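You operate a simulated robot arm through the tools that you are given. There is no shell and no other tool.

You run a simulated robot arm. Do the job below in one go: nothing can be reset, and whatever is moved stays where it is left.

## Task
Put the large bowl on the top of the packing bench away on the steel bench. Take the paper bag that says "2" from the top of the packing bench and leave it on the near end of the long table. Close the sliding lid two. Turn the pressure dial to 4. Take the small golden roll and leave it on the near end of the long table. Press the alarm button two times. Open the steel bench drawer two, put the brush from there on top of the dustpan, then shut the two. Put the wrapped butter marked "66 g" from the top of the long steel bench on the steel bench and the wrapped butter marked "189 g" on the top of the drying rack. Stack the OAT biscuit bag from the top of the long steel bench on top of the lemon biscuit bag. Open the sink drawer one, put the roll of bags on the top of the washer counter away inside, then shut the one. The order is free. Set down upright: paper bag, wrapped butter.

It is judged by the outcome, as a careful person would: the job done as asked, and still so three seconds after it is handed in. It fails if anything else is knocked over, pushed out of place, dropped, spilled or broken. A push-on lid holds only when it is set on centred and level and pressed home; a screw cap is set on level and turned clockwise until tight.

## Robot
A 6-joint arm with a two-finger gripper on a trunk, on a base that drives. Base frame: it is fixed to the floor where the robot stands at the start and does not move with it; the origin is under the middle of the robot, x ahead of it, y to its left, z up. Lengths are in mm, angles in degrees, forces in N, time in s.
It reaches about 1298 mm from its shoulder. Its first joint turns from -149.0 to 149.0 degrees. Places, roughly: alarm button [4500, 200, 700]; biscuit bag [250, 4000, 1000]; brush (18x4x2 cm) [2700, 2600, 700]; drw [-1800, 2100, 700]; dustpan (24x17x4 cm) [-2000, 2100, 900]; large bowl (20x20x9 cm) [-300, -1800, 900]; near end of the long table [1600, -1100, 900]; paper bag [500, -2250, 1000]; pressure dial [5100, -200, 1200]; roll of bags (5x15x6 cm) [-1300, 2600, 900]; sink drawer one [-1700, 2000, 800]; sliding lid two [3200, -4300, 1000]; small golden roll (6x6x4 cm) [5100, 0, 500]; steel bench [2700, 2800, 900]; steel bench drawer two [2800, 2500, 800]; top of the drying rack (24x40 cm) [-1060, 3000, 940]; wrapped butter [250, 3750, 1000]. Payload 1.57 kg.
The tool frame sits at the grasp point between the pads (the TCP): z along the fingers, y along the line on which they close. The tips reach 21 mm beyond it. The gripper opens to 70 mm. The gripper's body begins 50 mm behind the TCP.
Orientation is that of the tool frame in the base frame, as [roll, pitch, yaw] about the fixed x, y, z axes, in that order (R = Rz(yaw) Ry(pitch) Rx(roll)). With the fingers straight down and closing along the base's y, the tool's x points along the base's -x, its y along +y and its z along -z.

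## Interface
- The arm moves only by the tool nudge_tool. Its arguments are lists of equal length, an entry for each row: "gripper": the opening, from 0 (shut) to 1 (fully open); "xyz": the shift along the base's x, y, z in mm, a list of three; "turn": the turn, a rotation vector about the base's x, y, z in degrees, a list of three. In form: {"gripper": [gripper, ...], "xyz": [[x, y, z], ...], "turn": [[ax, ay, az], ...]}. A call has 1 to 20 rows; each row shifts and turns the commanded pose from where the row before left it. Rows are played at 5 a second. More than 50 mm and 8.6 degrees between two rows, or a gripper value outside its range, and nothing of the call is played. Where a pose cannot be reached the arm comes as near as it can. A force on the tool above 40 N (or 10 N above the force at the start of the call, whichever is more), or a blocked arm, ends the call early, and 0.2 s more pass. The fingers move at their own pace and stop on an object; they squeeze with about 25 N. The grip force told is the motor's: it shows also when the fingers shut on nothing. Time passes only in rows, and 0.2 s behind the last, so rows that do not move let the fingers close. It gives the time, the measured TCP pose, the force on the tool (base axes), the opening and the grip force at its end, in the units of the frame above (readings bear some noise), with the torque about the TCP (base axes, N m) and any sound that the robot's microphone picked up.
- Cameras (640 x 400 px; columns grow to the right, rows downward): "scene" is now at [42.9, 176.9, 1791.5]; the picture's right is [-0.01, -1.00, 0.00], its down [-0.57, 0.00, -0.82] and it looks along [0.82, -0.01, -0.57] (base axes); focal length 255 px, centre (320, 200). "wrist" rides on the gripper at [79, 4, -81] in the tool frame; the picture's right is [-0.05, 1.00, 0.00], its down [-0.67, -0.04, -0.74] and it looks along [-0.74, -0.04, 0.67] (tool axes); focal length 256 px, centre (320, 200). There is no depth. A picture from a camera that has moved, and an enlarged one, comes with that camera's place and axes in the base frame and with its lens.
- snapshot(camera): a new picture of that camera. No time passes.
- move_column(by): slides the trunk up (or, below 0, down) by that many mm; the arm and the scene camera ride with it, the base frame stays. It gives what a move gives, with no picture.
- base_move(legs): drives the robot by 1 to 6 legs, each [ahead, turn to the left] in mm and degrees, along the robot's own axes; the way and the turn of a leg run together, so that a leg with both is an arc; at most 1500 mm and 180 degrees a leg. The arm and the cameras ride along, it lands a little off, and it stops where it bumps. It gives what a move gives.
- aim_head(pan, tilt): turns the head with the scene camera to pan (to the left, within 155 degrees either way) and tilt (down, from -29 to 69), counted from straight ahead of the robot. It gives what a move gives.
- enlarge(camera, box): a new picture of the part [left, top, right, bottom] of that camera's present view, enlarged. No time passes.
- finish_job(): hands the job in; it is judged then, once.

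Nothing tells you exact positions but the pictures and the camera data. Unless the task says otherwise, let go and move clear before handing in.

The tools are called after ">>>" by a JSON object that holds its "fn" and its "kwargs". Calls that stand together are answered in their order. nudge_tool: Moves the arm, as the interface text tells. Its arguments: {"type":"object","properties":{"gripper":{"type":"array","items":{"type":"number"}},"xyz":{"type":"array","items":{"type":"array","items":{"type":"number"}}},"turn":{"type":"array","items":{"type":"array","items":{"type":"number"}}}},"required":["gripper","xyz","turn"]} The other tools are called the same way: move_column (by) slides the trunk up or down; base_move (legs) drives the base; aim_head (pan, tilt) turns the head that bears the scene camera; snapshot (camera) takes a picture; enlarge (camera, box) takes an enlarged picture of a part of a camera's view; finish_job () hands the job in.

At the start:

```text
time_s: 0.0
tcp_pos: [728.5, -104.1, 1111.4]
tcp_rot: [180.0, 0.0, 179.5]
force: [-0.8, 0.7, 0.1]
moment: [0.01, -0.03, 0.04]
opening: 70.1
grasp_force: 0.1
trunk travel left (down, up): [-792.0, 178.0]
robot x, y, heading: [0.2, 9.5, 0.1]
head pan, tilt: [-0.5, 35.1]
```

scene: 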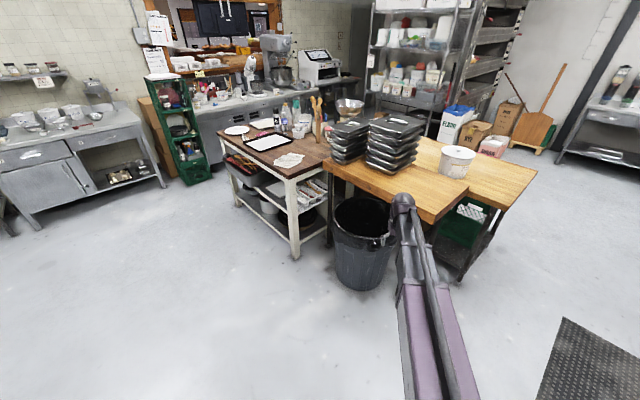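
wrist: 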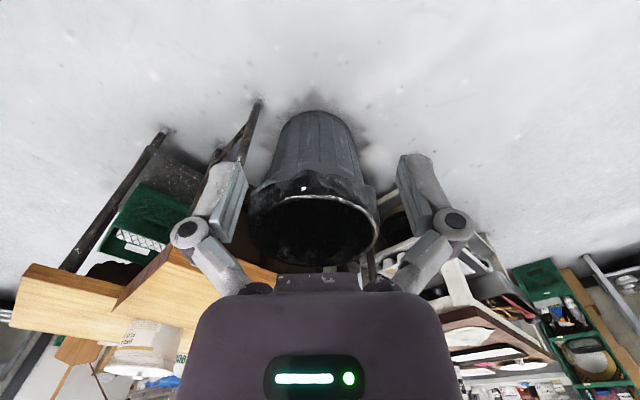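

I see a bakery kitchen with a wooden long table ahead, a steel bench at left. I'll look around first by panning the head.

>>> {"fn": "aim_head", "kwargs": {"pan": 90, "tilt": 25}}

>>> {"fn": "snapshot", "kwargs": {"camera": "scene"}}

>>> {"fn": "aim_head", "kwargs": {"pan": 150, "tilt": 25}}

>>> {"fn": "snapshot", "kwargs": {"camera": "scene"}}

>>> {"fn": "aim_head", "kwargs": {"pan": -90, "tilt": 25}}

>>> {"fn": "snapshot", "kwargs": {"camera": "scene"}}

>>> {"fn": "aim_head", "kwargs": {"pan": -45, "tilt": 20}}

>>> {"fn": "snapshot", "kwargs": {"camera": "scene"}}

>>> {"fn": "aim_head", "kwargs": {"pan": 40, "tilt": 20}}

>>> {"fn": "snapshot", "kwargs": {"camera": "scene"}}

>>> {"fn": "aim_head", "kwargs": {"pan": 0, "tilt": 10}}

>>> {"fn": "snapshot", "kwargs": {"camera": "scene"}}

>>> {"fn": "aim_head", "kwargs": {"pan": -150, "tilt": 25}}

>>> {"fn": "snapshot", "kwargs": {"camera": "scene"}}

```text
time_s: 1.6
tcp_pos: [729.7, -105.3, 1110.5]
tcp_rot: [-179.9, 0.0, 179.5]
force: [0.2, 0.0, 0.1]
moment: [-0.01, 0.01, -0.01]
opening: 70.0
grasp_force: 0.0
trunk travel left (down, up): [-792.0, 178.0]
robot x, y, heading: [-3.9, 7.0, -0.1]
head pan, tilt: [90.0, 25.0]
```

```text
taken
camera scene: at [-45.2, 269.6, 1807.4], right [1.0, 0.0, 0.0], down [0.0, -0.42, -0.91], along [0.0, 0.91, -0.42], focal length 255 px, centre (320, 200)
```

scene: 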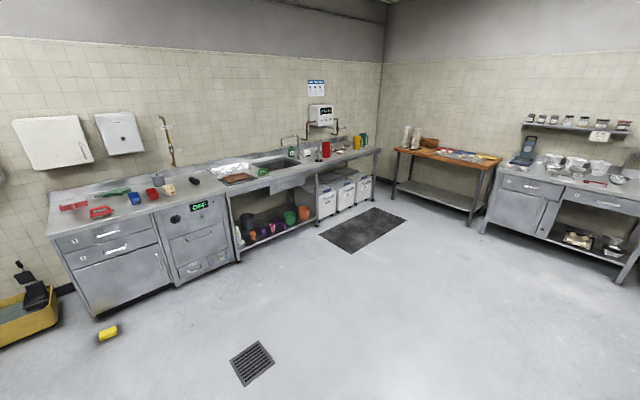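

```text
time_s: 3.0
tcp_pos: [729.6, -104.9, 1109.7]
tcp_rot: [-180.0, -0.1, 179.5]
force: [0.4, 0.0, -0.5]
moment: [0.0, 0.01, 0.0]
opening: 70.1
grasp_force: 0.0
trunk travel left (down, up): [-792.0, 178.0]
robot x, y, heading: [-0.5, 7.7, 0.4]
head pan, tilt: [150.0, 25.0]
```

```text
taken
camera scene: at [-124.9, 223.6, 1807.4], right [0.5, 0.87, 0.0], down [0.37, -0.21, -0.91], along [-0.79, 0.45, -0.42], focal length 255 px, centre (320, 200)
```

scene: 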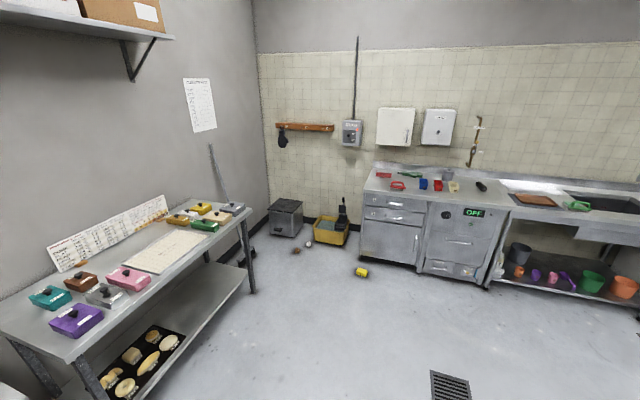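

```text
time_s: 6.3
tcp_pos: [729.3, -103.4, 1111.6]
tcp_rot: [180.0, 0.0, 179.5]
force: [-0.1, -0.1, -0.2]
moment: [0.0, 0.02, 0.05]
opening: 69.9
grasp_force: 0.2
trunk travel left (down, up): [-792.0, 178.0]
robot x, y, heading: [1.2, 9.2, 0.3]
head pan, tilt: [-90.0, 25.0]
```

```text
taken
camera scene: at [-45.0, 85.4, 1807.4], right [-1.0, 0.0, 0.0], down [0.0, 0.42, -0.91], along [0.0, -0.91, -0.42], focal length 255 px, centre (320, 200)
```

scene: 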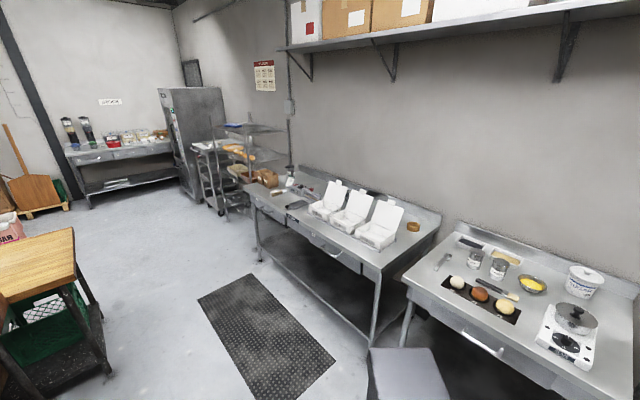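

```text
time_s: 7.5
tcp_pos: [730.6, -103.7, 1111.9]
tcp_rot: [-180.0, 0.0, 179.6]
force: [0.5, 0.1, 0.6]
moment: [0.03, 0.02, 0.0]
opening: 70.0
grasp_force: 0.0
trunk travel left (down, up): [-792.0, 178.0]
robot x, y, heading: [-1.7, 8.9, 0.2]
head pan, tilt: [-45.0, 20.0]
```

```text
taken
camera scene: at [20.7, 111.7, 1815.5], right [-0.71, -0.71, 0.0], down [-0.24, 0.24, -0.94], along [0.66, -0.66, -0.34], focal length 255 px, centre (320, 200)
```

scene: 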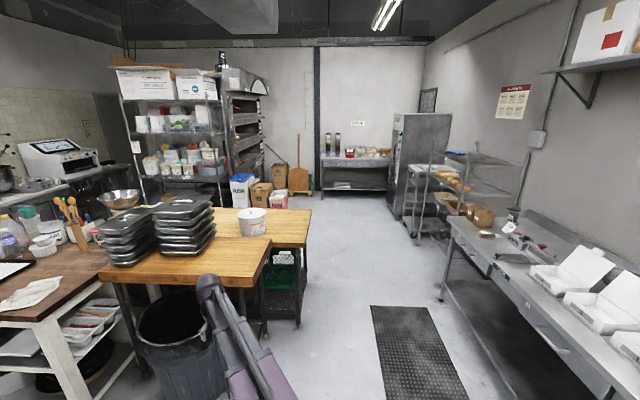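

```text
time_s: 9.1
tcp_pos: [730.1, -105.2, 1110.9]
tcp_rot: [180.0, 0.0, 179.5]
force: [0.1, 0.4, 0.1]
moment: [0.04, 0.0, 0.0]
opening: 70.3
grasp_force: 0.1
trunk travel left (down, up): [-792.0, 178.0]
robot x, y, heading: [-3.5, 8.4, 0.1]
head pan, tilt: [40.0, 20.0]
```

```text
taken
camera scene: at [26.2, 237.4, 1815.5], right [0.64, -0.77, 0.0], down [-0.26, -0.22, -0.94], along [0.72, 0.6, -0.34], focal length 255 px, centre (320, 200)
```

scene: 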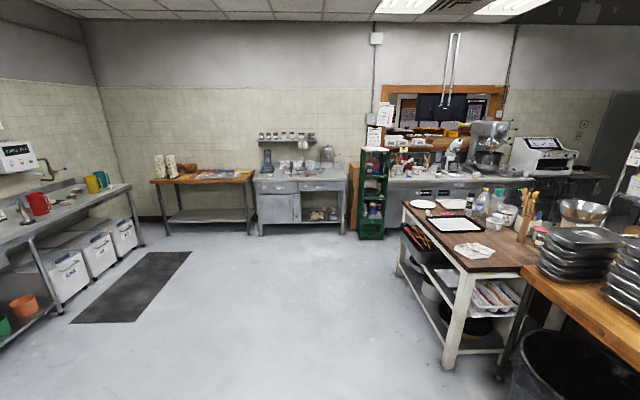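

```text
time_s: 10.1
tcp_pos: [728.9, -104.0, 1110.0]
tcp_rot: [179.9, 0.0, 179.6]
force: [0.4, 0.0, -0.8]
moment: [0.02, -0.03, 0.03]
opening: 70.1
grasp_force: 0.0
trunk travel left (down, up): [-792.0, 178.0]
robot x, y, heading: [-1.0, 5.1, 0.2]
head pan, tilt: [0.0, 10.0]
```

```text
taken
camera scene: at [47.8, 177.7, 1831.7], right [0.0, -1.0, 0.0], down [-0.17, 0.0, -0.98], along [0.98, 0.0, -0.17], focal length 255 px, centre (320, 200)
```

scene: 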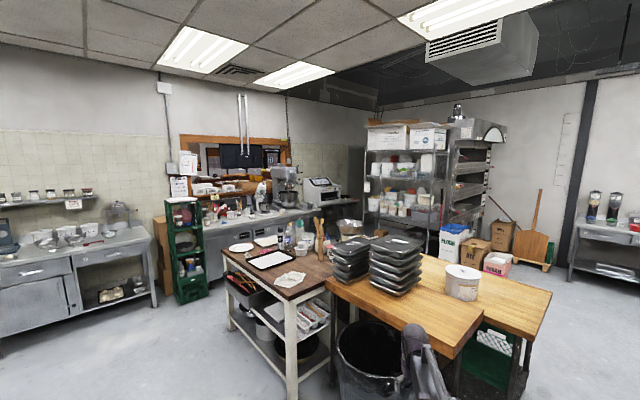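

```text
time_s: 12.5
tcp_pos: [729.5, -105.6, 1110.7]
tcp_rot: [-179.9, 0.0, 179.5]
force: [0.2, -0.1, -0.5]
moment: [0.0, -0.02, 0.0]
opening: 70.3
grasp_force: 0.1
trunk travel left (down, up): [-792.0, 178.0]
robot x, y, heading: [3.2, 12.1, 0.2]
head pan, tilt: [-150.0, 25.0]
```

```text
taken
camera scene: at [-124.9, 131.3, 1807.4], right [-0.5, 0.87, 0.0], down [0.37, 0.21, -0.91], along [-0.78, -0.45, -0.42], focal length 255 px, centre (320, 200)
```

scene: 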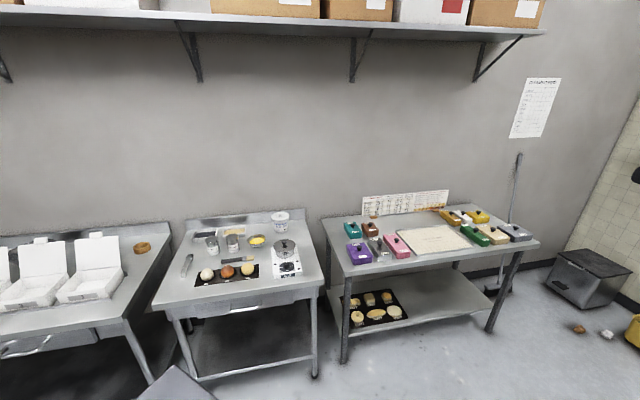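

The room's benches are set diagonally in the base frame; the packing bench is to my right, the sink/long steel bench to my left rear, the steel bench ahead-left. I'll zoom in on each region.

>>> {"fn": "aim_head", "kwargs": {"pan": 110, "tilt": 25}}

>>> {"fn": "enlarge", "kwargs": {"camera": "scene", "box": [160, 130, 360, 255]}}

>>> {"fn": "enlarge", "kwargs": {"camera": "scene", "box": [340, 90, 540, 215]}}

>>> {"fn": "aim_head", "kwargs": {"pan": -90, "tilt": 25}}

>>> {"fn": "enlarge", "kwargs": {"camera": "scene", "box": [200, 130, 400, 255]}}

>>> {"fn": "enlarge", "kwargs": {"camera": "scene", "box": [300, 160, 460, 260]}}

>>> {"fn": "aim_head", "kwargs": {"pan": 45, "tilt": 15}}

>>> {"fn": "enlarge", "kwargs": {"camera": "scene", "box": [220, 120, 420, 245]}}

>>> {"fn": "aim_head", "kwargs": {"pan": 0, "tilt": 10}}

>>> {"fn": "enlarge", "kwargs": {"camera": "scene", "box": [240, 130, 440, 255]}}

>>> {"fn": "aim_head", "kwargs": {"pan": -50, "tilt": 10}}

>>> {"fn": "enlarge", "kwargs": {"camera": "scene", "box": [220, 130, 420, 255]}}

```text
time_s: 16.1
tcp_pos: [728.9, -105.4, 1110.8]
tcp_rot: [-180.0, -0.1, 179.5]
force: [0.3, -0.4, -0.6]
moment: [-0.01, -0.03, -0.03]
opening: 70.1
grasp_force: 0.0
trunk travel left (down, up): [-792.0, 178.0]
robot x, y, heading: [-2.0, 8.8, 0.0]
head pan, tilt: [110.0, 25.0]
```

```text
3.20 times, centred on (260, 192) of scene
camera zoom: at [-76.7, 264.1, 1807.4], right [0.94, 0.34, 0.0], down [0.14, -0.4, -0.91], along [-0.31, 0.85, -0.42], focal length 815 px, centre (512, 224)
```

zoom: 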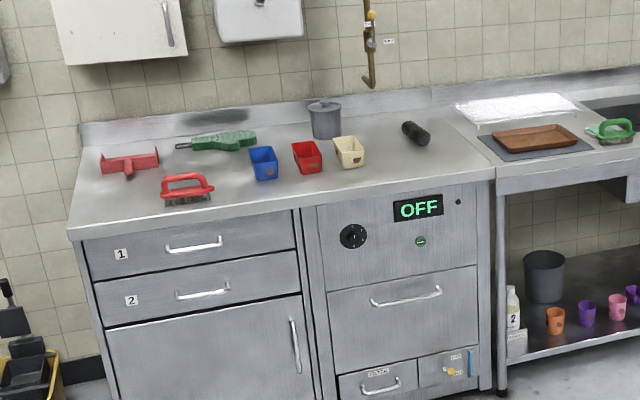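

```text
3.20 times, centred on (440, 152) of scene
camera zoom: at [-76.7, 264.1, 1807.4], right [0.94, 0.34, 0.0], down [0.14, -0.4, -0.91], along [-0.31, 0.85, -0.42], focal length 815 px, centre (-64, 352)
```

zoom: 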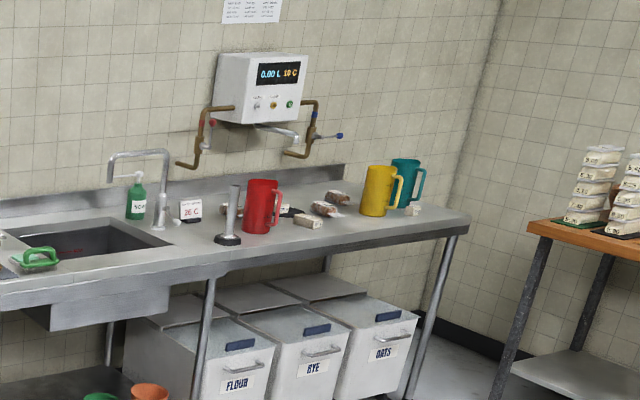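

```text
time_s: 19.0
tcp_pos: [729.8, -104.9, 1110.5]
tcp_rot: [-180.0, 0.0, 179.5]
force: [0.6, 0.2, -0.3]
moment: [0.0, 0.0, 0.03]
opening: 70.0
grasp_force: 0.1
trunk travel left (down, up): [-792.0, 178.0]
robot x, y, heading: [-0.9, 8.4, 0.0]
head pan, tilt: [-90.0, 25.0]
```

```text
3.20 times, centred on (300, 192) of scene
camera zoom: at [-45.0, 85.4, 1807.4], right [-1.0, 0.0, 0.0], down [0.0, 0.42, -0.91], along [0.0, -0.91, -0.42], focal length 815 px, centre (384, 224)
```

zoom: 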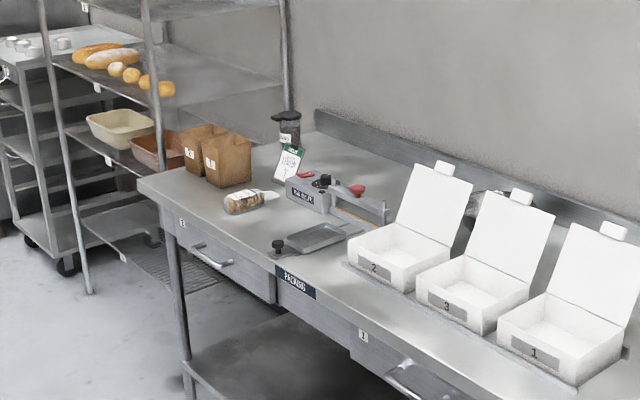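

```text
4.00 times, centred on (380, 210) of scene
camera zoom: at [-45.0, 85.4, 1807.4], right [-1.0, 0.0, 0.0], down [0.0, 0.42, -0.91], along [0.0, -0.91, -0.42], focal length 1019 px, centre (80, 160)
```

zoom: 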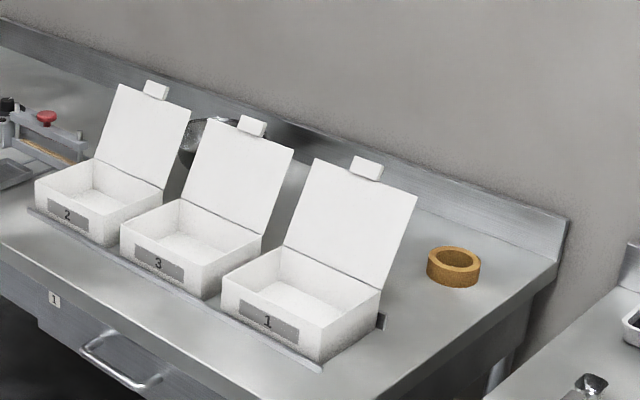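

```text
time_s: 21.2
tcp_pos: [728.9, -105.7, 1109.9]
tcp_rot: [-179.9, -0.1, 179.6]
force: [0.2, -1.0, -0.2]
moment: [-0.02, -0.02, 0.0]
opening: 69.8
grasp_force: 0.0
trunk travel left (down, up): [-792.0, 178.0]
robot x, y, heading: [-0.8, 8.9, 0.1]
head pan, tilt: [45.0, 15.0]
```

```text
3.20 times, centred on (320, 182) of scene
camera zoom: at [20.9, 243.6, 1823.6], right [0.71, -0.71, 0.0], down [-0.18, -0.18, -0.97], along [0.68, 0.68, -0.26], focal length 815 px, centre (320, 256)
```

zoom: 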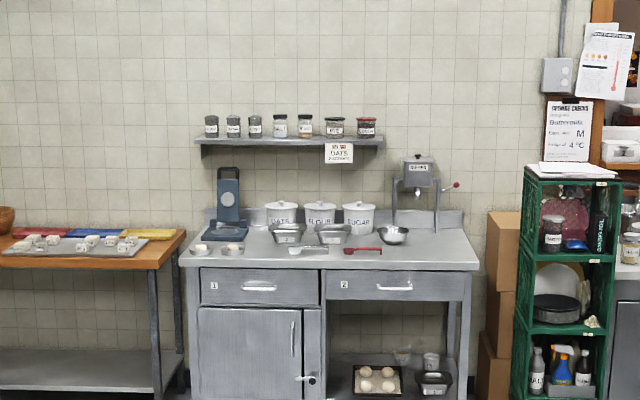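

```text
time_s: 22.3
tcp_pos: [729.0, -103.8, 1110.6]
tcp_rot: [180.0, 0.0, 179.6]
force: [-0.4, 0.1, 0.3]
moment: [0.0, 0.02, 0.0]
opening: 69.7
grasp_force: 0.0
trunk travel left (down, up): [-792.0, 178.0]
robot x, y, heading: [3.1, 4.4, 0.2]
head pan, tilt: [0.0, 10.0]
```

```text
3.20 times, centred on (340, 192) of scene
camera zoom: at [47.8, 177.7, 1831.7], right [0.0, -1.0, 0.0], down [-0.17, 0.0, -0.98], along [0.98, 0.0, -0.17], focal length 815 px, centre (256, 224)
```

zoom: 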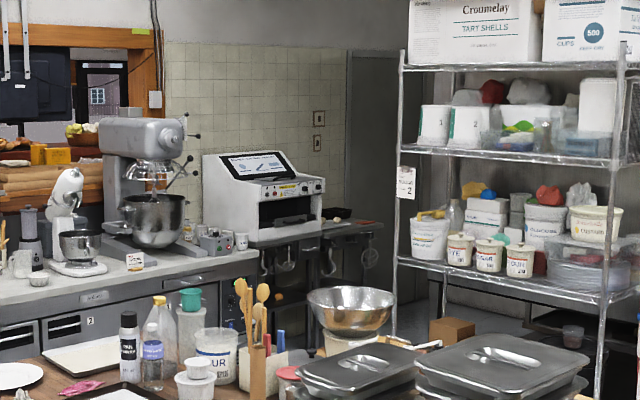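

```text
time_s: 23.5
tcp_pos: [730.1, -104.7, 1110.6]
tcp_rot: [179.9, 0.0, 179.5]
force: [0.1, 0.0, -0.3]
moment: [0.02, -0.01, -0.01]
opening: 69.9
grasp_force: 0.0
trunk travel left (down, up): [-792.0, 178.0]
robot x, y, heading: [2.3, 6.0, -0.2]
head pan, tilt: [-50.0, 10.0]
```

```text
3.20 times, centred on (320, 192) of scene
camera zoom: at [14.8, 106.4, 1831.8], right [-0.76, -0.64, 0.0], down [-0.11, 0.13, -0.98], along [0.63, -0.75, -0.17], focal length 815 px, centre (320, 224)
```

zoom: 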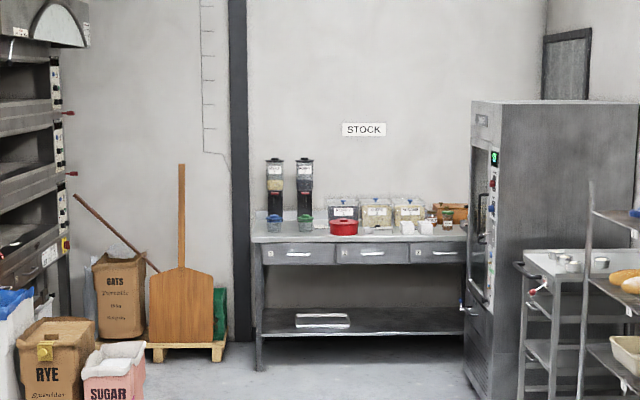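

The bags and box area are now clear, and the large bowl hides behind the white boxes. I'll look at my own base and floor before driving.

>>> {"fn": "aim_head", "kwargs": {"pan": -60, "tilt": 69}}

>>> {"fn": "snapshot", "kwargs": {"camera": "scene"}}

>>> {"fn": "aim_head", "kwargs": {"pan": 20, "tilt": 69}}

>>> {"fn": "snapshot", "kwargs": {"camera": "scene"}}

>>> {"fn": "aim_head", "kwargs": {"pan": 150, "tilt": 69}}

>>> {"fn": "snapshot", "kwargs": {"camera": "scene"}}

```text
time_s: 24.8
tcp_pos: [730.1, -103.5, 1111.3]
tcp_rot: [180.0, 0.1, 179.4]
force: [0.2, 0.3, 0.3]
moment: [-0.01, -0.02, 0.0]
opening: 70.1
grasp_force: 0.1
trunk travel left (down, up): [-792.0, 178.0]
robot x, y, heading: [-2.3, 7.0, 0.0]
head pan, tilt: [-60.0, 68.8]
```

```text
taken
camera scene: at [-17.1, 129.1, 1748.0], right [-0.87, -0.5, 0.0], down [-0.47, 0.81, -0.36], along [0.18, -0.31, -0.93], focal length 255 px, centre (320, 200)
```

scene: 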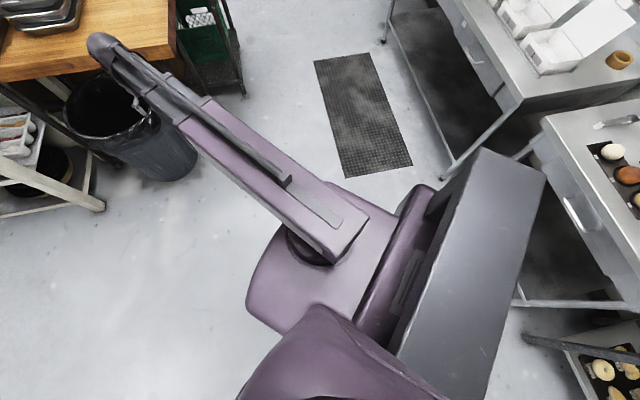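

```text
time_s: 26.3
tcp_pos: [730.0, -104.9, 1109.8]
tcp_rot: [-179.9, 0.0, 179.5]
force: [-0.2, 0.4, 0.2]
moment: [0.01, -0.03, -0.02]
opening: 69.8
grasp_force: 0.0
trunk travel left (down, up): [-792.0, 178.0]
robot x, y, heading: [2.6, 4.3, -0.0]
head pan, tilt: [20.0, 68.8]
```

```text
taken
camera scene: at [7.4, 196.6, 1747.9], right [0.34, -0.94, 0.0], down [-0.88, -0.32, -0.36], along [0.34, 0.12, -0.93], focal length 255 px, centre (320, 200)
```

scene: 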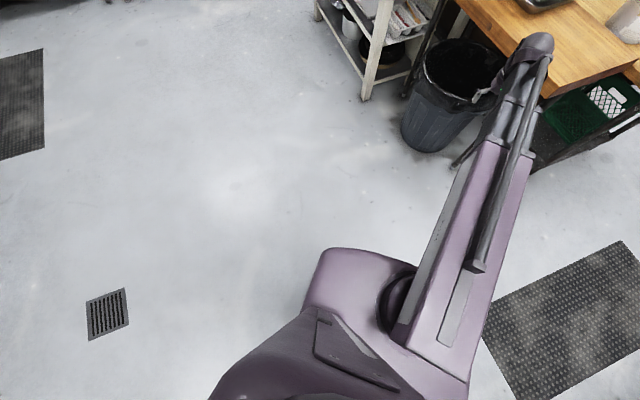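

```text
time_s: 28.4
tcp_pos: [730.0, -104.4, 1110.7]
tcp_rot: [-180.0, 0.0, 179.6]
force: [0.1, -0.3, 0.2]
moment: [0.02, 0.0, -0.01]
opening: 69.9
grasp_force: 0.0
trunk travel left (down, up): [-792.0, 178.0]
robot x, y, heading: [-3.1, 6.0, 0.1]
head pan, tilt: [150.0, 68.8]
```

```text
taken
camera scene: at [-93.6, 205.4, 1747.9], right [0.5, 0.87, 0.0], down [0.81, -0.47, -0.36], along [-0.31, 0.18, -0.93], focal length 255 px, centre (320, 200)
```

scene: 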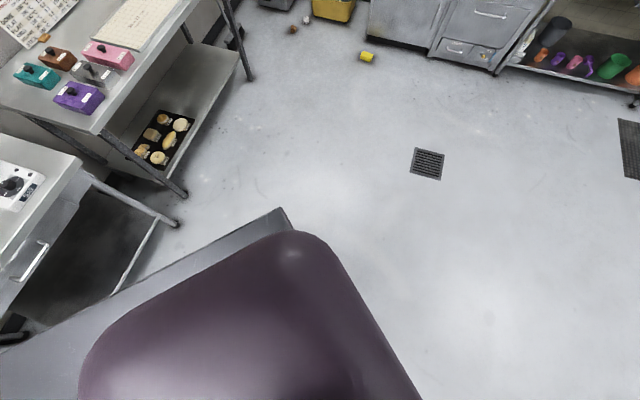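

Everything is roughly mapped: the room axes are turned ~42° from the base frame. I'll tuck the arm and drive into the aisle between the packing bench and the near end of the long table, facing the bench.

>>> {"fn": "nudge_tool", "kwargs": {"gripper": [1, 1, 1, 1, 1, 1], "xyz": [[-40, 20, 25], [-40, 20, 25], [-40, 20, 25], [-40, 20, 25], [-40, 10, 25], [-40, 10, 25]], "turn": [[0, 0, 0], [0, 0, 0], [0, 0, 0], [0, 0, 0], [0, 0, 0], [0, 0, 0]]}}

>>> {"fn": "base_move", "kwargs": {"legs": [[0, -57.8], [990, 0], [985, 0], [0, -80.4]]}}

>>> {"fn": "aim_head", "kwargs": {"pan": 0, "tilt": 45}}

>>> {"fn": "snapshot", "kwargs": {"camera": "scene"}}

```text
refused: row 1 steps farther than a row can; nothing moved
```

```text
time_s: 49.6
tcp_pos: [474.3, -2076.4, 1110.3]
tcp_rot: [180.0, 0.0, 41.9]
force: [0.2, 0.1, 0.1]
moment: [0.01, 0.0, 0.0]
opening: 69.8
grasp_force: 0.1
trunk travel left (down, up): [-792.0, 178.0]
robot x, y, heading: [1070.5, -1647.9, -137.2]
head pan, tilt: [150.0, 68.8]
```

```text
time_s: 52.0
tcp_pos: [474.3, -2075.8, 1111.1]
tcp_rot: [180.0, 0.1, 42.0]
force: [-1.0, -0.6, -0.2]
moment: [-0.01, -0.03, 0.04]
opening: 70.0
grasp_force: 0.0
trunk travel left (down, up): [-792.0, 178.0]
robot x, y, heading: [1074.4, -1648.9, -137.1]
head pan, tilt: [0.0, 45.0]
```

```text
taken
camera scene: at [1163.6, -1799.4, 1776.8], right [-0.68, 0.73, 0.0], down [0.52, 0.48, -0.71], along [-0.52, -0.48, -0.71], focal length 255 px, centre (320, 200)
```

scene: 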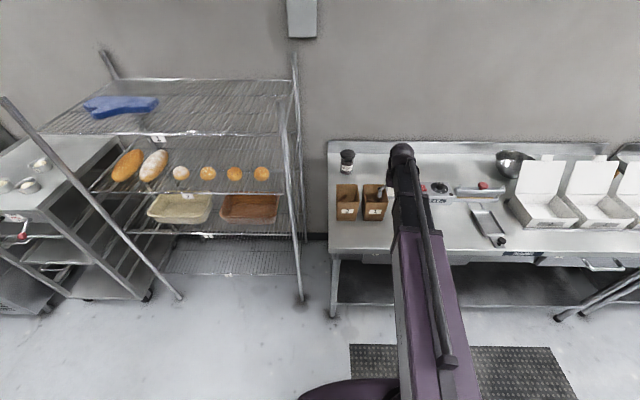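

The drive went fine (arm nudge refused as step was 51 mm). Now I see the two bags left of my arm and the metal bowl behind the boxes; zooming in.

>>> {"fn": "enlarge", "kwargs": {"camera": "scene", "box": [320, 140, 420, 240]}}

>>> {"fn": "enlarge", "kwargs": {"camera": "scene", "box": [430, 130, 640, 262]}}

>>> {"fn": "snapshot", "kwargs": {"camera": "wrist"}}

```text
4.00 times, centred on (370, 190) of scene
camera zoom: at [1163.6, -1799.4, 1776.8], right [-0.68, 0.73, 0.0], down [0.52, 0.48, -0.71], along [-0.52, -0.48, -0.71], focal length 1019 px, centre (120, 240)
```

zoom: 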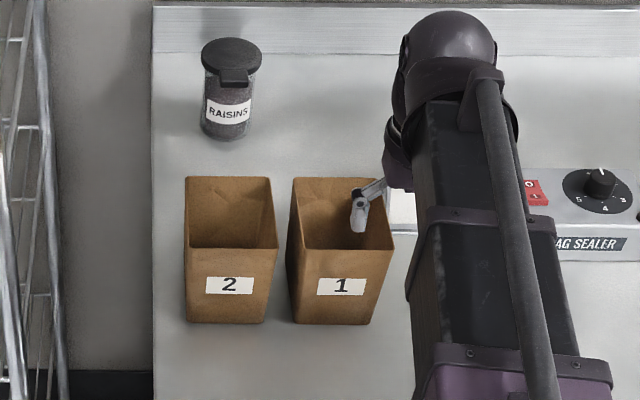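

```text
3.03 times, centred on (535, 196) of scene
camera zoom: at [1163.6, -1799.4, 1776.8], right [-0.68, 0.73, 0.0], down [0.52, 0.48, -0.71], along [-0.52, -0.48, -0.71], focal length 772 px, centre (-332, 212)
```

zoom: 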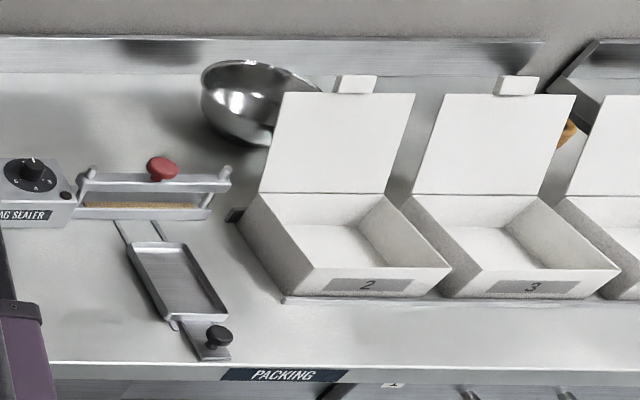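

```text
taken
camera wrist: at [536.3, -2025.7, 1192.2], right [0.63, -0.78, 0.0], down [-0.52, -0.42, 0.74], along [-0.58, -0.47, -0.67], focal length 256 px, centre (320, 200)
```

wrist: 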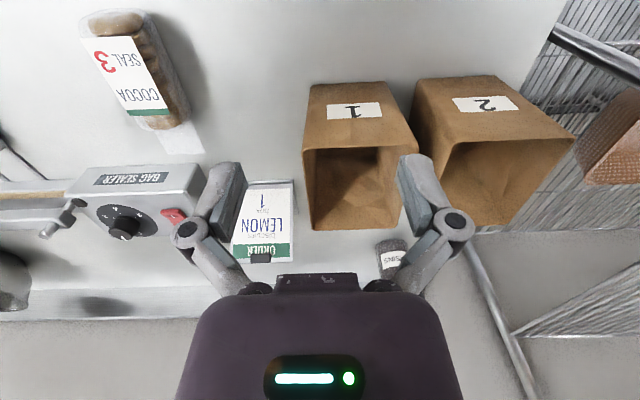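

Bag "2" is the left one; its left wall top is near (542, -2279, 1035) and the bench top is ~z 905. I'll move the gripper over that wall and check with the wrist camera before descending.

>>> {"fn": "nudge_tool", "kwargs": {"gripper": [1, 1, 1, 1, 1], "xyz": [[14, -40, 4], [14, -40, 0], [14, -41, 0], [13, -41, 0], [13, -41, 0]], "turn": [[0, 0, 0], [0, 0, 0], [0, 0, 0], [0, 0, 0], [0, 0, 0]]}}

>>> {"fn": "snapshot", "kwargs": {"camera": "wrist"}}

>>> {"fn": "enlarge", "kwargs": {"camera": "scene", "box": [300, 130, 420, 230]}}

```text
time_s: 53.2
tcp_pos: [542.2, -2278.7, 1109.8]
tcp_rot: [-179.9, 0.0, 42.1]
force: [0.4, 0.9, 0.5]
moment: [0.03, 0.03, 0.01]
opening: 70.1
grasp_force: 0.3
out of reach, approached as far as the arm can: row 1
trunk travel left (down, up): [-792.0, 178.0]
robot x, y, heading: [1071.7, -1649.1, -137.0]
head pan, tilt: [0.0, 45.0]
```

```text
taken
camera wrist: at [604.7, -2228.1, 1191.9], right [0.63, -0.78, 0.0], down [-0.52, -0.42, 0.74], along [-0.58, -0.47, -0.67], focal length 256 px, centre (320, 200)
```

wrist: 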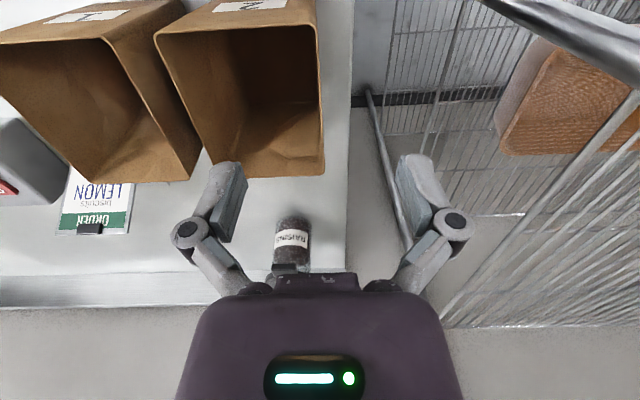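

```text
4.00 times, centred on (360, 180) of scene
camera zoom: at [1163.6, -1800.3, 1776.7], right [-0.68, 0.73, 0.0], down [0.52, 0.48, -0.71], along [-0.52, -0.48, -0.71], focal length 1019 px, centre (160, 280)
```

zoom: 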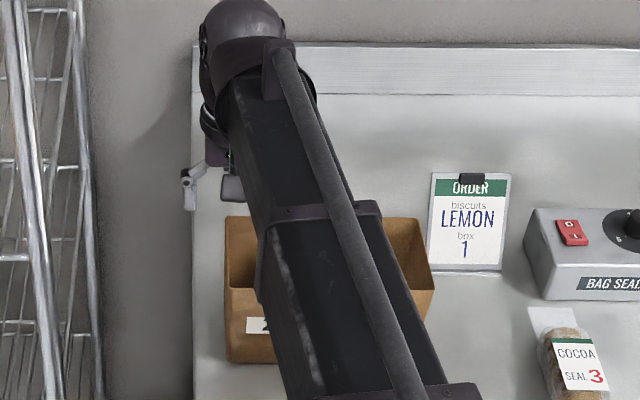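

The wrist view confirms the wall line within a couple of mm. Descending so the rim sits between the pads and closing.

>>> {"fn": "nudge_tool", "kwargs": {"gripper": [1, 1, 1, 1, 0, 0, 0, 0], "xyz": [[-1, 0, -25], [0, 0, -25], [0, 0, -25], [0, 0, -20], [0, 0, 0], [0, 0, 0], [0, 0, 0], [0, 0, 0]], "turn": [[0, 0, 0], [0, 0, 0], [0, 0, 0], [0, 0, 0], [0, 0, 0], [0, 0, 0], [0, 0, 0], [0, 0, 0]]}}

>>> {"fn": "snapshot", "kwargs": {"camera": "wrist"}}

```text
time_s: 55.0
tcp_pos: [542.7, -2278.0, 1109.5]
tcp_rot: [180.0, 0.1, 42.0]
force: [-0.9, 0.4, -0.6]
moment: [0.02, 0.0, -0.01]
opening: 0.0
grasp_force: 25.1
out of reach, approached as far as the arm can: row 1, 2, 3, 4
trunk travel left (down, up): [-792.0, 178.0]
robot x, y, heading: [1073.0, -1652.6, -137.2]
head pan, tilt: [0.0, 45.0]
```

```text
taken
camera wrist: at [604.6, -2226.9, 1192.2], right [0.63, -0.78, 0.0], down [-0.52, -0.42, 0.74], along [-0.58, -0.47, -0.67], focal length 256 px, centre (320, 200)
```

wrist: 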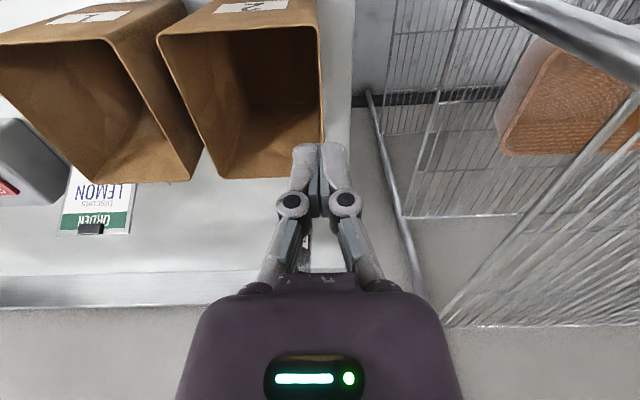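

The arm can't go lower at this trunk height, so I'll reopen and lower with the trunk instead.

>>> {"fn": "nudge_tool", "kwargs": {"gripper": [1, 1, 1], "xyz": [[0, 0, 0], [0, 0, 0], [0, 0, 0]], "turn": [[0, 0, 0], [0, 0, 0], [0, 0, 0]]}}

>>> {"fn": "move_column", "kwargs": {"by": -60}}

>>> {"fn": "snapshot", "kwargs": {"camera": "wrist"}}

```text
time_s: 55.8
tcp_pos: [542.5, -2277.4, 1110.5]
tcp_rot: [-180.0, 0.1, 42.0]
force: [0.3, 0.4, -0.9]
moment: [0.0, -0.02, 0.01]
opening: 69.7
grasp_force: 0.1
trunk travel left (down, up): [-792.0, 178.0]
robot x, y, heading: [1073.2, -1650.4, -137.2]
head pan, tilt: [0.0, 45.0]
```

```text
time_s: 56.8
tcp_pos: [542.3, -2277.8, 1048.9]
tcp_rot: [180.0, 0.0, 42.0]
force: [-0.5, -0.4, 0.3]
moment: [0.0, -0.02, -0.01]
opening: 70.0
grasp_force: 0.0
trunk travel left (down, up): [-732.0, 238.0]
robot x, y, heading: [1073.5, -1648.4, -137.2]
head pan, tilt: [0.0, 45.0]
```

```text
taken
camera wrist: at [604.6, -2226.8, 1132.3], right [0.63, -0.78, 0.0], down [-0.52, -0.42, 0.74], along [-0.58, -0.47, -0.67], focal length 256 px, centre (320, 200)
```

wrist: 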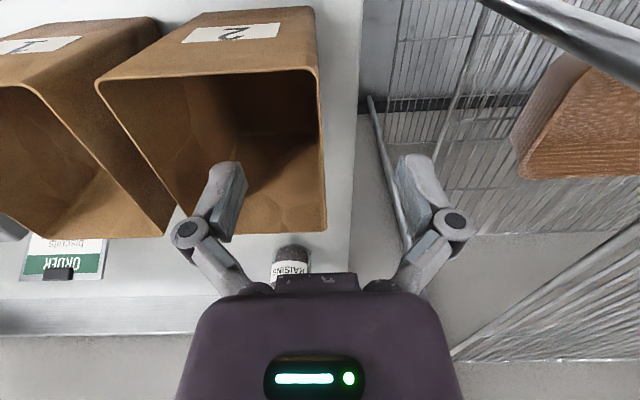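

The left finger is over the bag opening, right finger outside. Lowering 28 mm more and closing.

>>> {"fn": "move_column", "kwargs": {"by": -30}}

>>> {"fn": "nudge_tool", "kwargs": {"gripper": [0, 0, 0, 0], "xyz": [[0, 0, 0], [0, 0, 0], [0, 0, 0], [0, 0, 0]], "turn": [[0, 0, 0], [0, 0, 0], [0, 0, 0], [0, 0, 0]]}}

>>> {"fn": "snapshot", "kwargs": {"camera": "wrist"}}

```text
time_s: 57.5
tcp_pos: [543.1, -2278.5, 1019.6]
tcp_rot: [-179.9, 0.0, 42.1]
force: [0.0, 0.2, 0.8]
moment: [-0.04, 0.0, 0.01]
opening: 69.7
grasp_force: 0.0
trunk travel left (down, up): [-702.0, 268.0]
robot x, y, heading: [1073.3, -1653.8, -137.0]
head pan, tilt: [0.0, 45.0]
```

```text
time_s: 58.5
tcp_pos: [543.2, -2277.1, 1021.1]
tcp_rot: [-180.0, -0.1, 41.9]
force: [0.0, 0.9, 3.8]
moment: [0.25, 0.11, 0.04]
opening: 6.2
grasp_force: 25.3
trunk travel left (down, up): [-702.0, 268.0]
robot x, y, heading: [1075.2, -1649.6, -137.2]
head pan, tilt: [0.0, 45.0]
```

```text
taken
camera wrist: at [604.8, -2226.6, 1102.5], right [0.63, -0.78, 0.0], down [-0.52, -0.42, 0.75], along [-0.58, -0.47, -0.67], focal length 256 px, centre (320, 200)
```

wrist: 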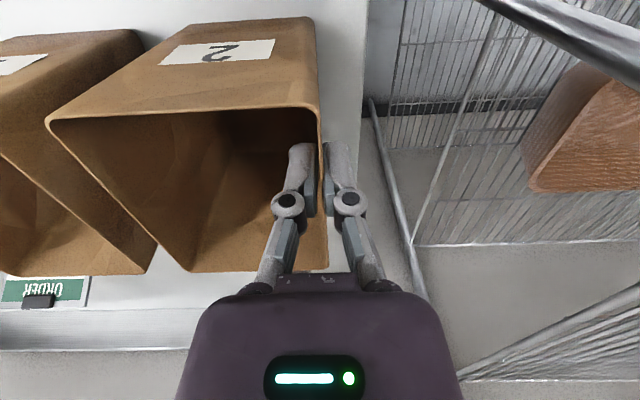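

Holding the wall (6 mm). Lifting by the trunk.

>>> {"fn": "move_column", "kwargs": {"by": 160}}

>>> {"fn": "snapshot", "kwargs": {"camera": "wrist"}}

>>> {"fn": "enlarge", "kwargs": {"camera": "scene", "box": [290, 100, 450, 240]}}

```text
time_s: 60.4
tcp_pos: [543.1, -2277.7, 1181.2]
tcp_rot: [-179.9, 0.1, 42.0]
force: [0.6, -0.2, -0.1]
moment: [-0.02, -0.01, 0.01]
opening: 5.9
grasp_force: 24.9
trunk travel left (down, up): [-862.0, 108.0]
robot x, y, heading: [1073.1, -1651.4, -137.0]
head pan, tilt: [0.0, 45.0]
```

```text
taken
camera wrist: at [604.6, -2227.0, 1262.1], right [0.63, -0.78, 0.0], down [-0.52, -0.42, 0.74], along [-0.58, -0.47, -0.67], focal length 256 px, centre (320, 200)
```

wrist: 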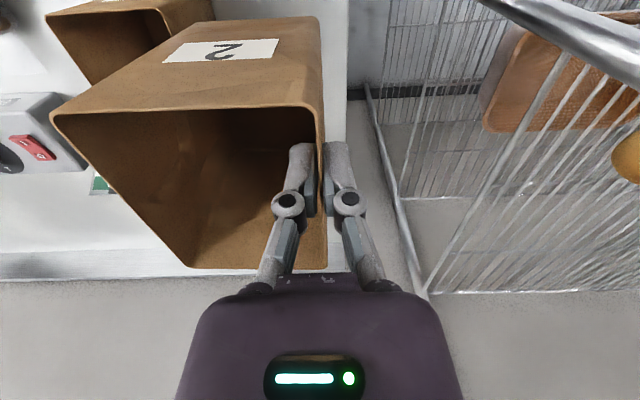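

```text
2.86 times, centred on (370, 170) of scene
camera zoom: at [1163.5, -1799.6, 1846.7], right [-0.68, 0.73, 0.0], down [0.52, 0.48, -0.71], along [-0.52, -0.48, -0.71], focal length 728 px, centre (177, 286)
```

zoom: 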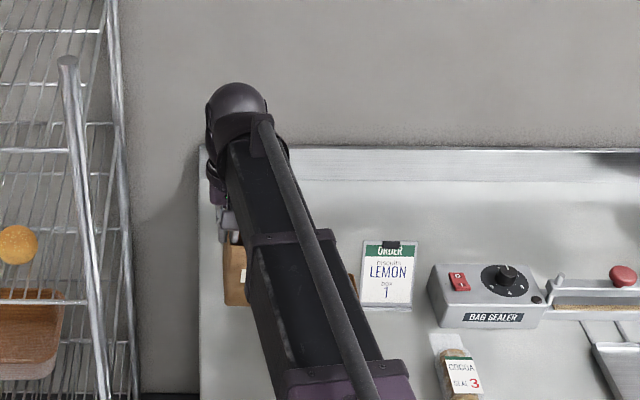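

The bag hangs level. I'll retract and turn around clockwise to face the near end of the long table.

>>> {"fn": "nudge_tool", "kwargs": {"gripper": [0, 0, 0, 0, 0], "xyz": [[32, 37, 0], [32, 37, 0], [32, 37, 0], [32, 37, 0], [32, 37, 0]], "turn": [[0, 0, 0], [0, 0, 0], [0, 0, 0], [0, 0, 0], [0, 0, 0]]}}

>>> {"fn": "base_move", "kwargs": {"legs": [[0, -179]]}}

>>> {"fn": "snapshot", "kwargs": {"camera": "scene"}}

>>> {"fn": "snapshot", "kwargs": {"camera": "wrist"}}

```text
time_s: 61.5
tcp_pos: [706.3, -2090.9, 1182.0]
tcp_rot: [-180.0, 0.1, 42.0]
force: [0.4, -1.3, 0.1]
moment: [0.01, -0.05, -0.02]
opening: 5.9
grasp_force: 25.0
trunk travel left (down, up): [-862.0, 108.0]
robot x, y, heading: [1072.8, -1651.8, -137.2]
head pan, tilt: [0.0, 45.0]
```

```text
time_s: 73.0
tcp_pos: [1432.5, -1203.9, 1181.4]
tcp_rot: [-180.0, 0.0, -137.0]
force: [1.8, -0.5, 0.0]
moment: [0.02, 0.05, 0.0]
opening: 5.8
grasp_force: 25.0
trunk travel left (down, up): [-862.0, 108.0]
robot x, y, heading: [1112.6, -1692.2, 44.4]
head pan, tilt: [0.0, 45.0]
```

```text
taken
camera scene: at [1020.8, -1547.4, 1846.9], right [0.7, -0.71, 0.0], down [-0.51, -0.49, -0.71], along [0.51, 0.49, -0.71], focal length 255 px, centre (320, 200)
```

scene: 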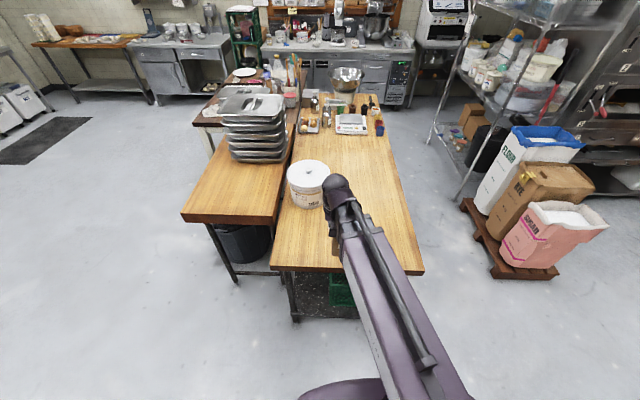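

```text
taken
camera wrist: at [1372.9, -1253.9, 1262.4], right [-0.64, 0.77, 0.0], down [0.51, 0.43, 0.74], along [0.57, 0.48, -0.67], focal length 256 px, centre (320, 200)
```

wrist: 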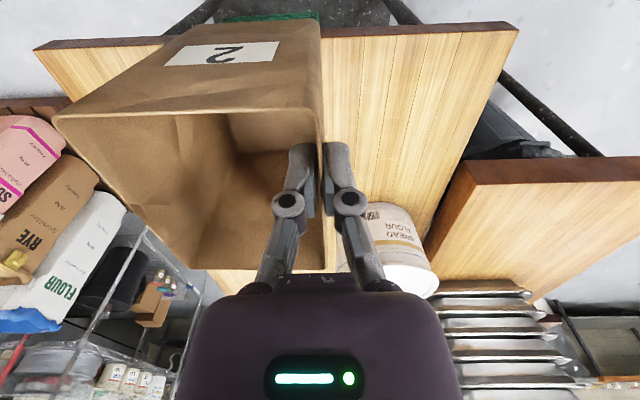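

I'm facing the near end of the long table. Moving the bag over the spot (bag centre ≈ (1633, -1163)), then lowering in steps by trunk while watching the force.

>>> {"fn": "nudge_tool", "kwargs": {"gripper": [0, 0, 0, 0], "xyz": [[43, 18, 0], [43, 18, 0], [42, 18, 0], [42, 19, 0]], "turn": [[0, 0, 0], [0, 0, 0], [0, 0, 0], [0, 0, 0]]}}

>>> {"fn": "move_column", "kwargs": {"by": -130}}

>>> {"fn": "snapshot", "kwargs": {"camera": "scene"}}

>>> {"fn": "snapshot", "kwargs": {"camera": "wrist"}}

```text
time_s: 74.0
tcp_pos: [1605.2, -1130.7, 1180.3]
tcp_rot: [-180.0, 0.0, -137.0]
force: [-0.4, 0.5, -1.5]
moment: [0.01, -0.01, 0.01]
opening: 5.7
grasp_force: 24.9
trunk travel left (down, up): [-862.0, 108.0]
robot x, y, heading: [1110.6, -1693.2, 44.4]
head pan, tilt: [0.0, 45.0]
```

```text
time_s: 75.5
tcp_pos: [1603.3, -1132.2, 1051.0]
tcp_rot: [179.9, 0.0, -137.0]
force: [0.1, -0.1, -0.6]
moment: [0.04, 0.01, 0.05]
opening: 5.9
grasp_force: 24.9
trunk travel left (down, up): [-732.0, 238.0]
robot x, y, heading: [1109.9, -1694.1, 44.2]
head pan, tilt: [0.0, 45.0]
```

```text
taken
camera scene: at [1020.8, -1547.0, 1716.8], right [0.7, -0.71, 0.0], down [-0.51, -0.49, -0.71], along [0.51, 0.49, -0.71], focal length 255 px, centre (320, 200)
```

scene: 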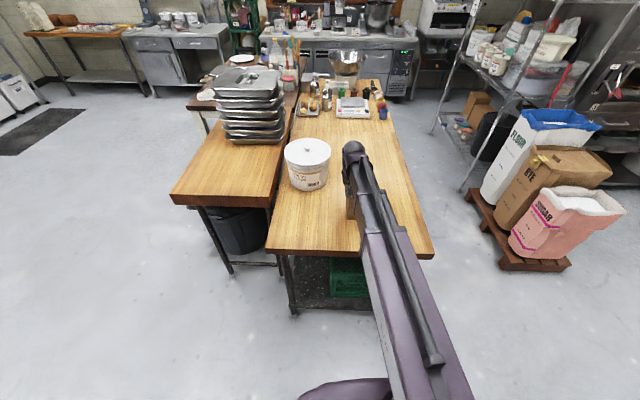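

```text
taken
camera wrist: at [1541.8, -1182.3, 1132.3], right [-0.64, 0.77, 0.0], down [0.51, 0.43, 0.74], along [0.57, 0.48, -0.67], focal length 256 px, centre (320, 200)
```

wrist: 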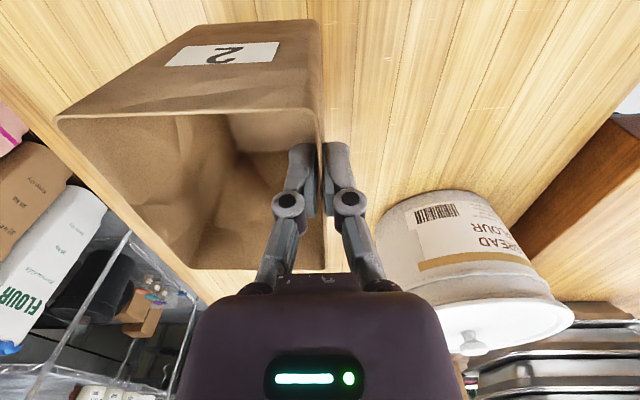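

Bag is over clear wood. Lowering in small steps.

>>> {"fn": "move_column", "kwargs": {"by": -18}}

>>> {"fn": "move_column", "kwargs": {"by": -8}}

>>> {"fn": "move_column", "kwargs": {"by": -6}}

>>> {"fn": "snapshot", "kwargs": {"camera": "wrist"}}

```text
time_s: 76.2
tcp_pos: [1602.0, -1132.0, 1031.4]
tcp_rot: [-179.9, -0.1, -137.1]
force: [-1.2, -0.3, -0.9]
moment: [-0.02, -0.02, 0.03]
opening: 6.3
grasp_force: 24.9
trunk travel left (down, up): [-714.0, 256.0]
robot x, y, heading: [1113.5, -1690.1, 44.2]
head pan, tilt: [0.0, 45.0]
```

```text
time_s: 76.8
tcp_pos: [1602.8, -1132.5, 1023.6]
tcp_rot: [-179.9, 0.0, -137.1]
force: [0.0, 0.0, -0.4]
moment: [-0.01, 0.03, -0.01]
opening: 5.9
grasp_force: 25.3
trunk travel left (down, up): [-706.0, 264.0]
robot x, y, heading: [1111.9, -1692.7, 44.3]
head pan, tilt: [0.0, 45.0]
```

```text
time_s: 77.3
tcp_pos: [1602.6, -1132.5, 1019.3]
tcp_rot: [180.0, 0.0, -137.0]
force: [0.4, -0.3, -0.3]
moment: [0.04, -0.02, -0.01]
opening: 6.2
grasp_force: 24.9
trunk travel left (down, up): [-700.0, 270.0]
robot x, y, heading: [1113.2, -1693.6, 44.6]
head pan, tilt: [0.0, 45.0]
```

```text
taken
camera wrist: at [1541.8, -1182.3, 1100.2], right [-0.64, 0.77, 0.0], down [0.51, 0.43, 0.74], along [0.57, 0.48, -0.67], focal length 256 px, centre (320, 200)
```

wrist: 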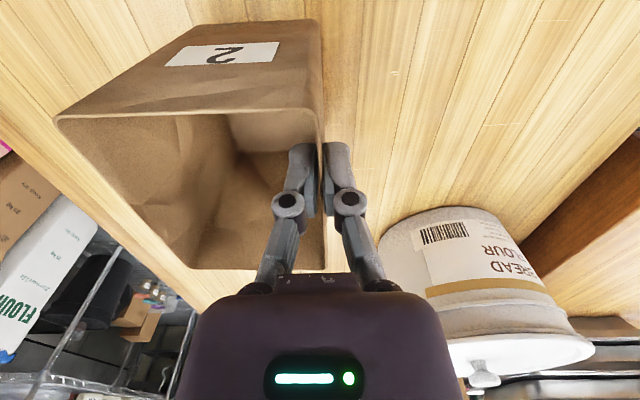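

No contact yet; continuing down.

>>> {"fn": "move_column", "kwargs": {"by": -8}}

>>> {"fn": "move_column", "kwargs": {"by": -8}}

>>> {"fn": "move_column", "kwargs": {"by": -6}}

>>> {"fn": "enlarge", "kwargs": {"camera": "scene", "box": [300, 120, 460, 260]}}

```text
time_s: 77.9
tcp_pos: [1602.4, -1131.7, 1009.5]
tcp_rot: [-180.0, 0.0, -136.9]
force: [-0.4, 0.4, -0.6]
moment: [-0.02, 0.01, 0.0]
opening: 6.2
grasp_force: 24.5
trunk travel left (down, up): [-692.0, 278.0]
robot x, y, heading: [1112.9, -1693.8, 44.4]
head pan, tilt: [0.0, 45.0]
```

```text
time_s: 78.5
tcp_pos: [1603.0, -1131.5, 1002.9]
tcp_rot: [-179.9, 0.0, -137.0]
force: [0.0, -0.2, -0.6]
moment: [0.03, 0.04, 0.0]
opening: 6.1
grasp_force: 25.0
trunk travel left (down, up): [-684.0, 286.0]
robot x, y, heading: [1113.1, -1697.6, 44.5]
head pan, tilt: [0.0, 45.0]
```

```text
time_s: 79.0
tcp_pos: [1603.6, -1131.9, 997.0]
tcp_rot: [-180.0, 0.1, -136.9]
force: [0.4, -0.1, 0.0]
moment: [0.03, -0.02, 0.03]
opening: 5.9
grasp_force: 25.1
trunk travel left (down, up): [-678.0, 292.0]
robot x, y, heading: [1112.1, -1694.4, 44.7]
head pan, tilt: [0.0, 45.0]
```

```text
2.86 times, centred on (380, 190) of scene
camera zoom: at [1020.8, -1547.0, 1662.8], right [0.7, -0.71, 0.0], down [-0.51, -0.49, -0.71], along [0.51, 0.49, -0.71], focal length 728 px, centre (149, 229)
```

zoom: 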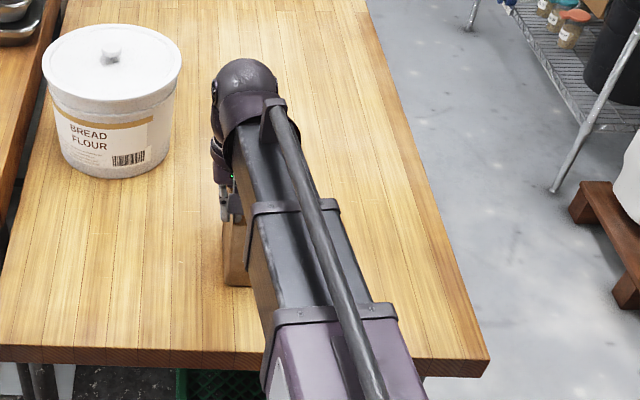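

Still hanging free by force; a few more small steps.

>>> {"fn": "move_column", "kwargs": {"by": -5}}

>>> {"fn": "move_column", "kwargs": {"by": -5}}

>>> {"fn": "move_column", "kwargs": {"by": -5}}

>>> {"fn": "enlarge", "kwargs": {"camera": "wrist", "box": [150, 0, 350, 125]}}

```text
time_s: 79.5
tcp_pos: [1603.1, -1132.7, 991.3]
tcp_rot: [180.0, 0.0, -137.0]
force: [-1.3, 2.0, 3.0]
moment: [-0.05, -0.13, 0.0]
opening: 5.8
grasp_force: 24.6
trunk travel left (down, up): [-673.0, 297.0]
robot x, y, heading: [1109.6, -1694.5, 44.6]
head pan, tilt: [0.0, 45.0]
```

```text
time_s: 80.1
tcp_pos: [1601.7, -1133.1, 987.6]
tcp_rot: [180.0, 0.1, -137.1]
force: [-2.0, 4.8, 18.2]
moment: [-0.17, -0.29, 0.05]
opening: 6.0
grasp_force: 25.2
trunk travel left (down, up): [-668.0, 302.0]
robot x, y, heading: [1115.7, -1694.1, 44.4]
head pan, tilt: [0.0, 45.0]
```

```text
time_s: 80.6
tcp_pos: [1603.1, -1132.6, 982.8]
tcp_rot: [-180.0, 0.0, -137.0]
force: [-2.1, 0.4, 15.3]
moment: [-0.29, -0.26, 0.04]
opening: 6.2
grasp_force: 25.4
trunk travel left (down, up): [-663.0, 307.0]
robot x, y, heading: [1115.0, -1692.7, 44.1]
head pan, tilt: [0.0, 45.0]
```

```text
3.20 times, centred on (250, 62) of wrist
camera zoom: at [1540.9, -1183.3, 1064.0], right [-0.64, 0.77, 0.0], down [0.51, 0.43, 0.75], along [0.57, 0.48, -0.67], focal length 819 px, centre (544, 640)
```

zoom: 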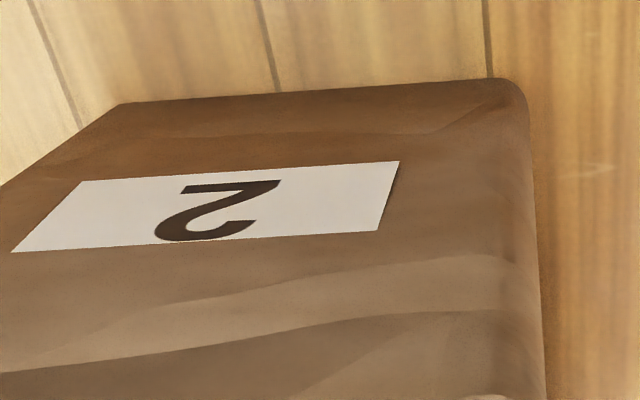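

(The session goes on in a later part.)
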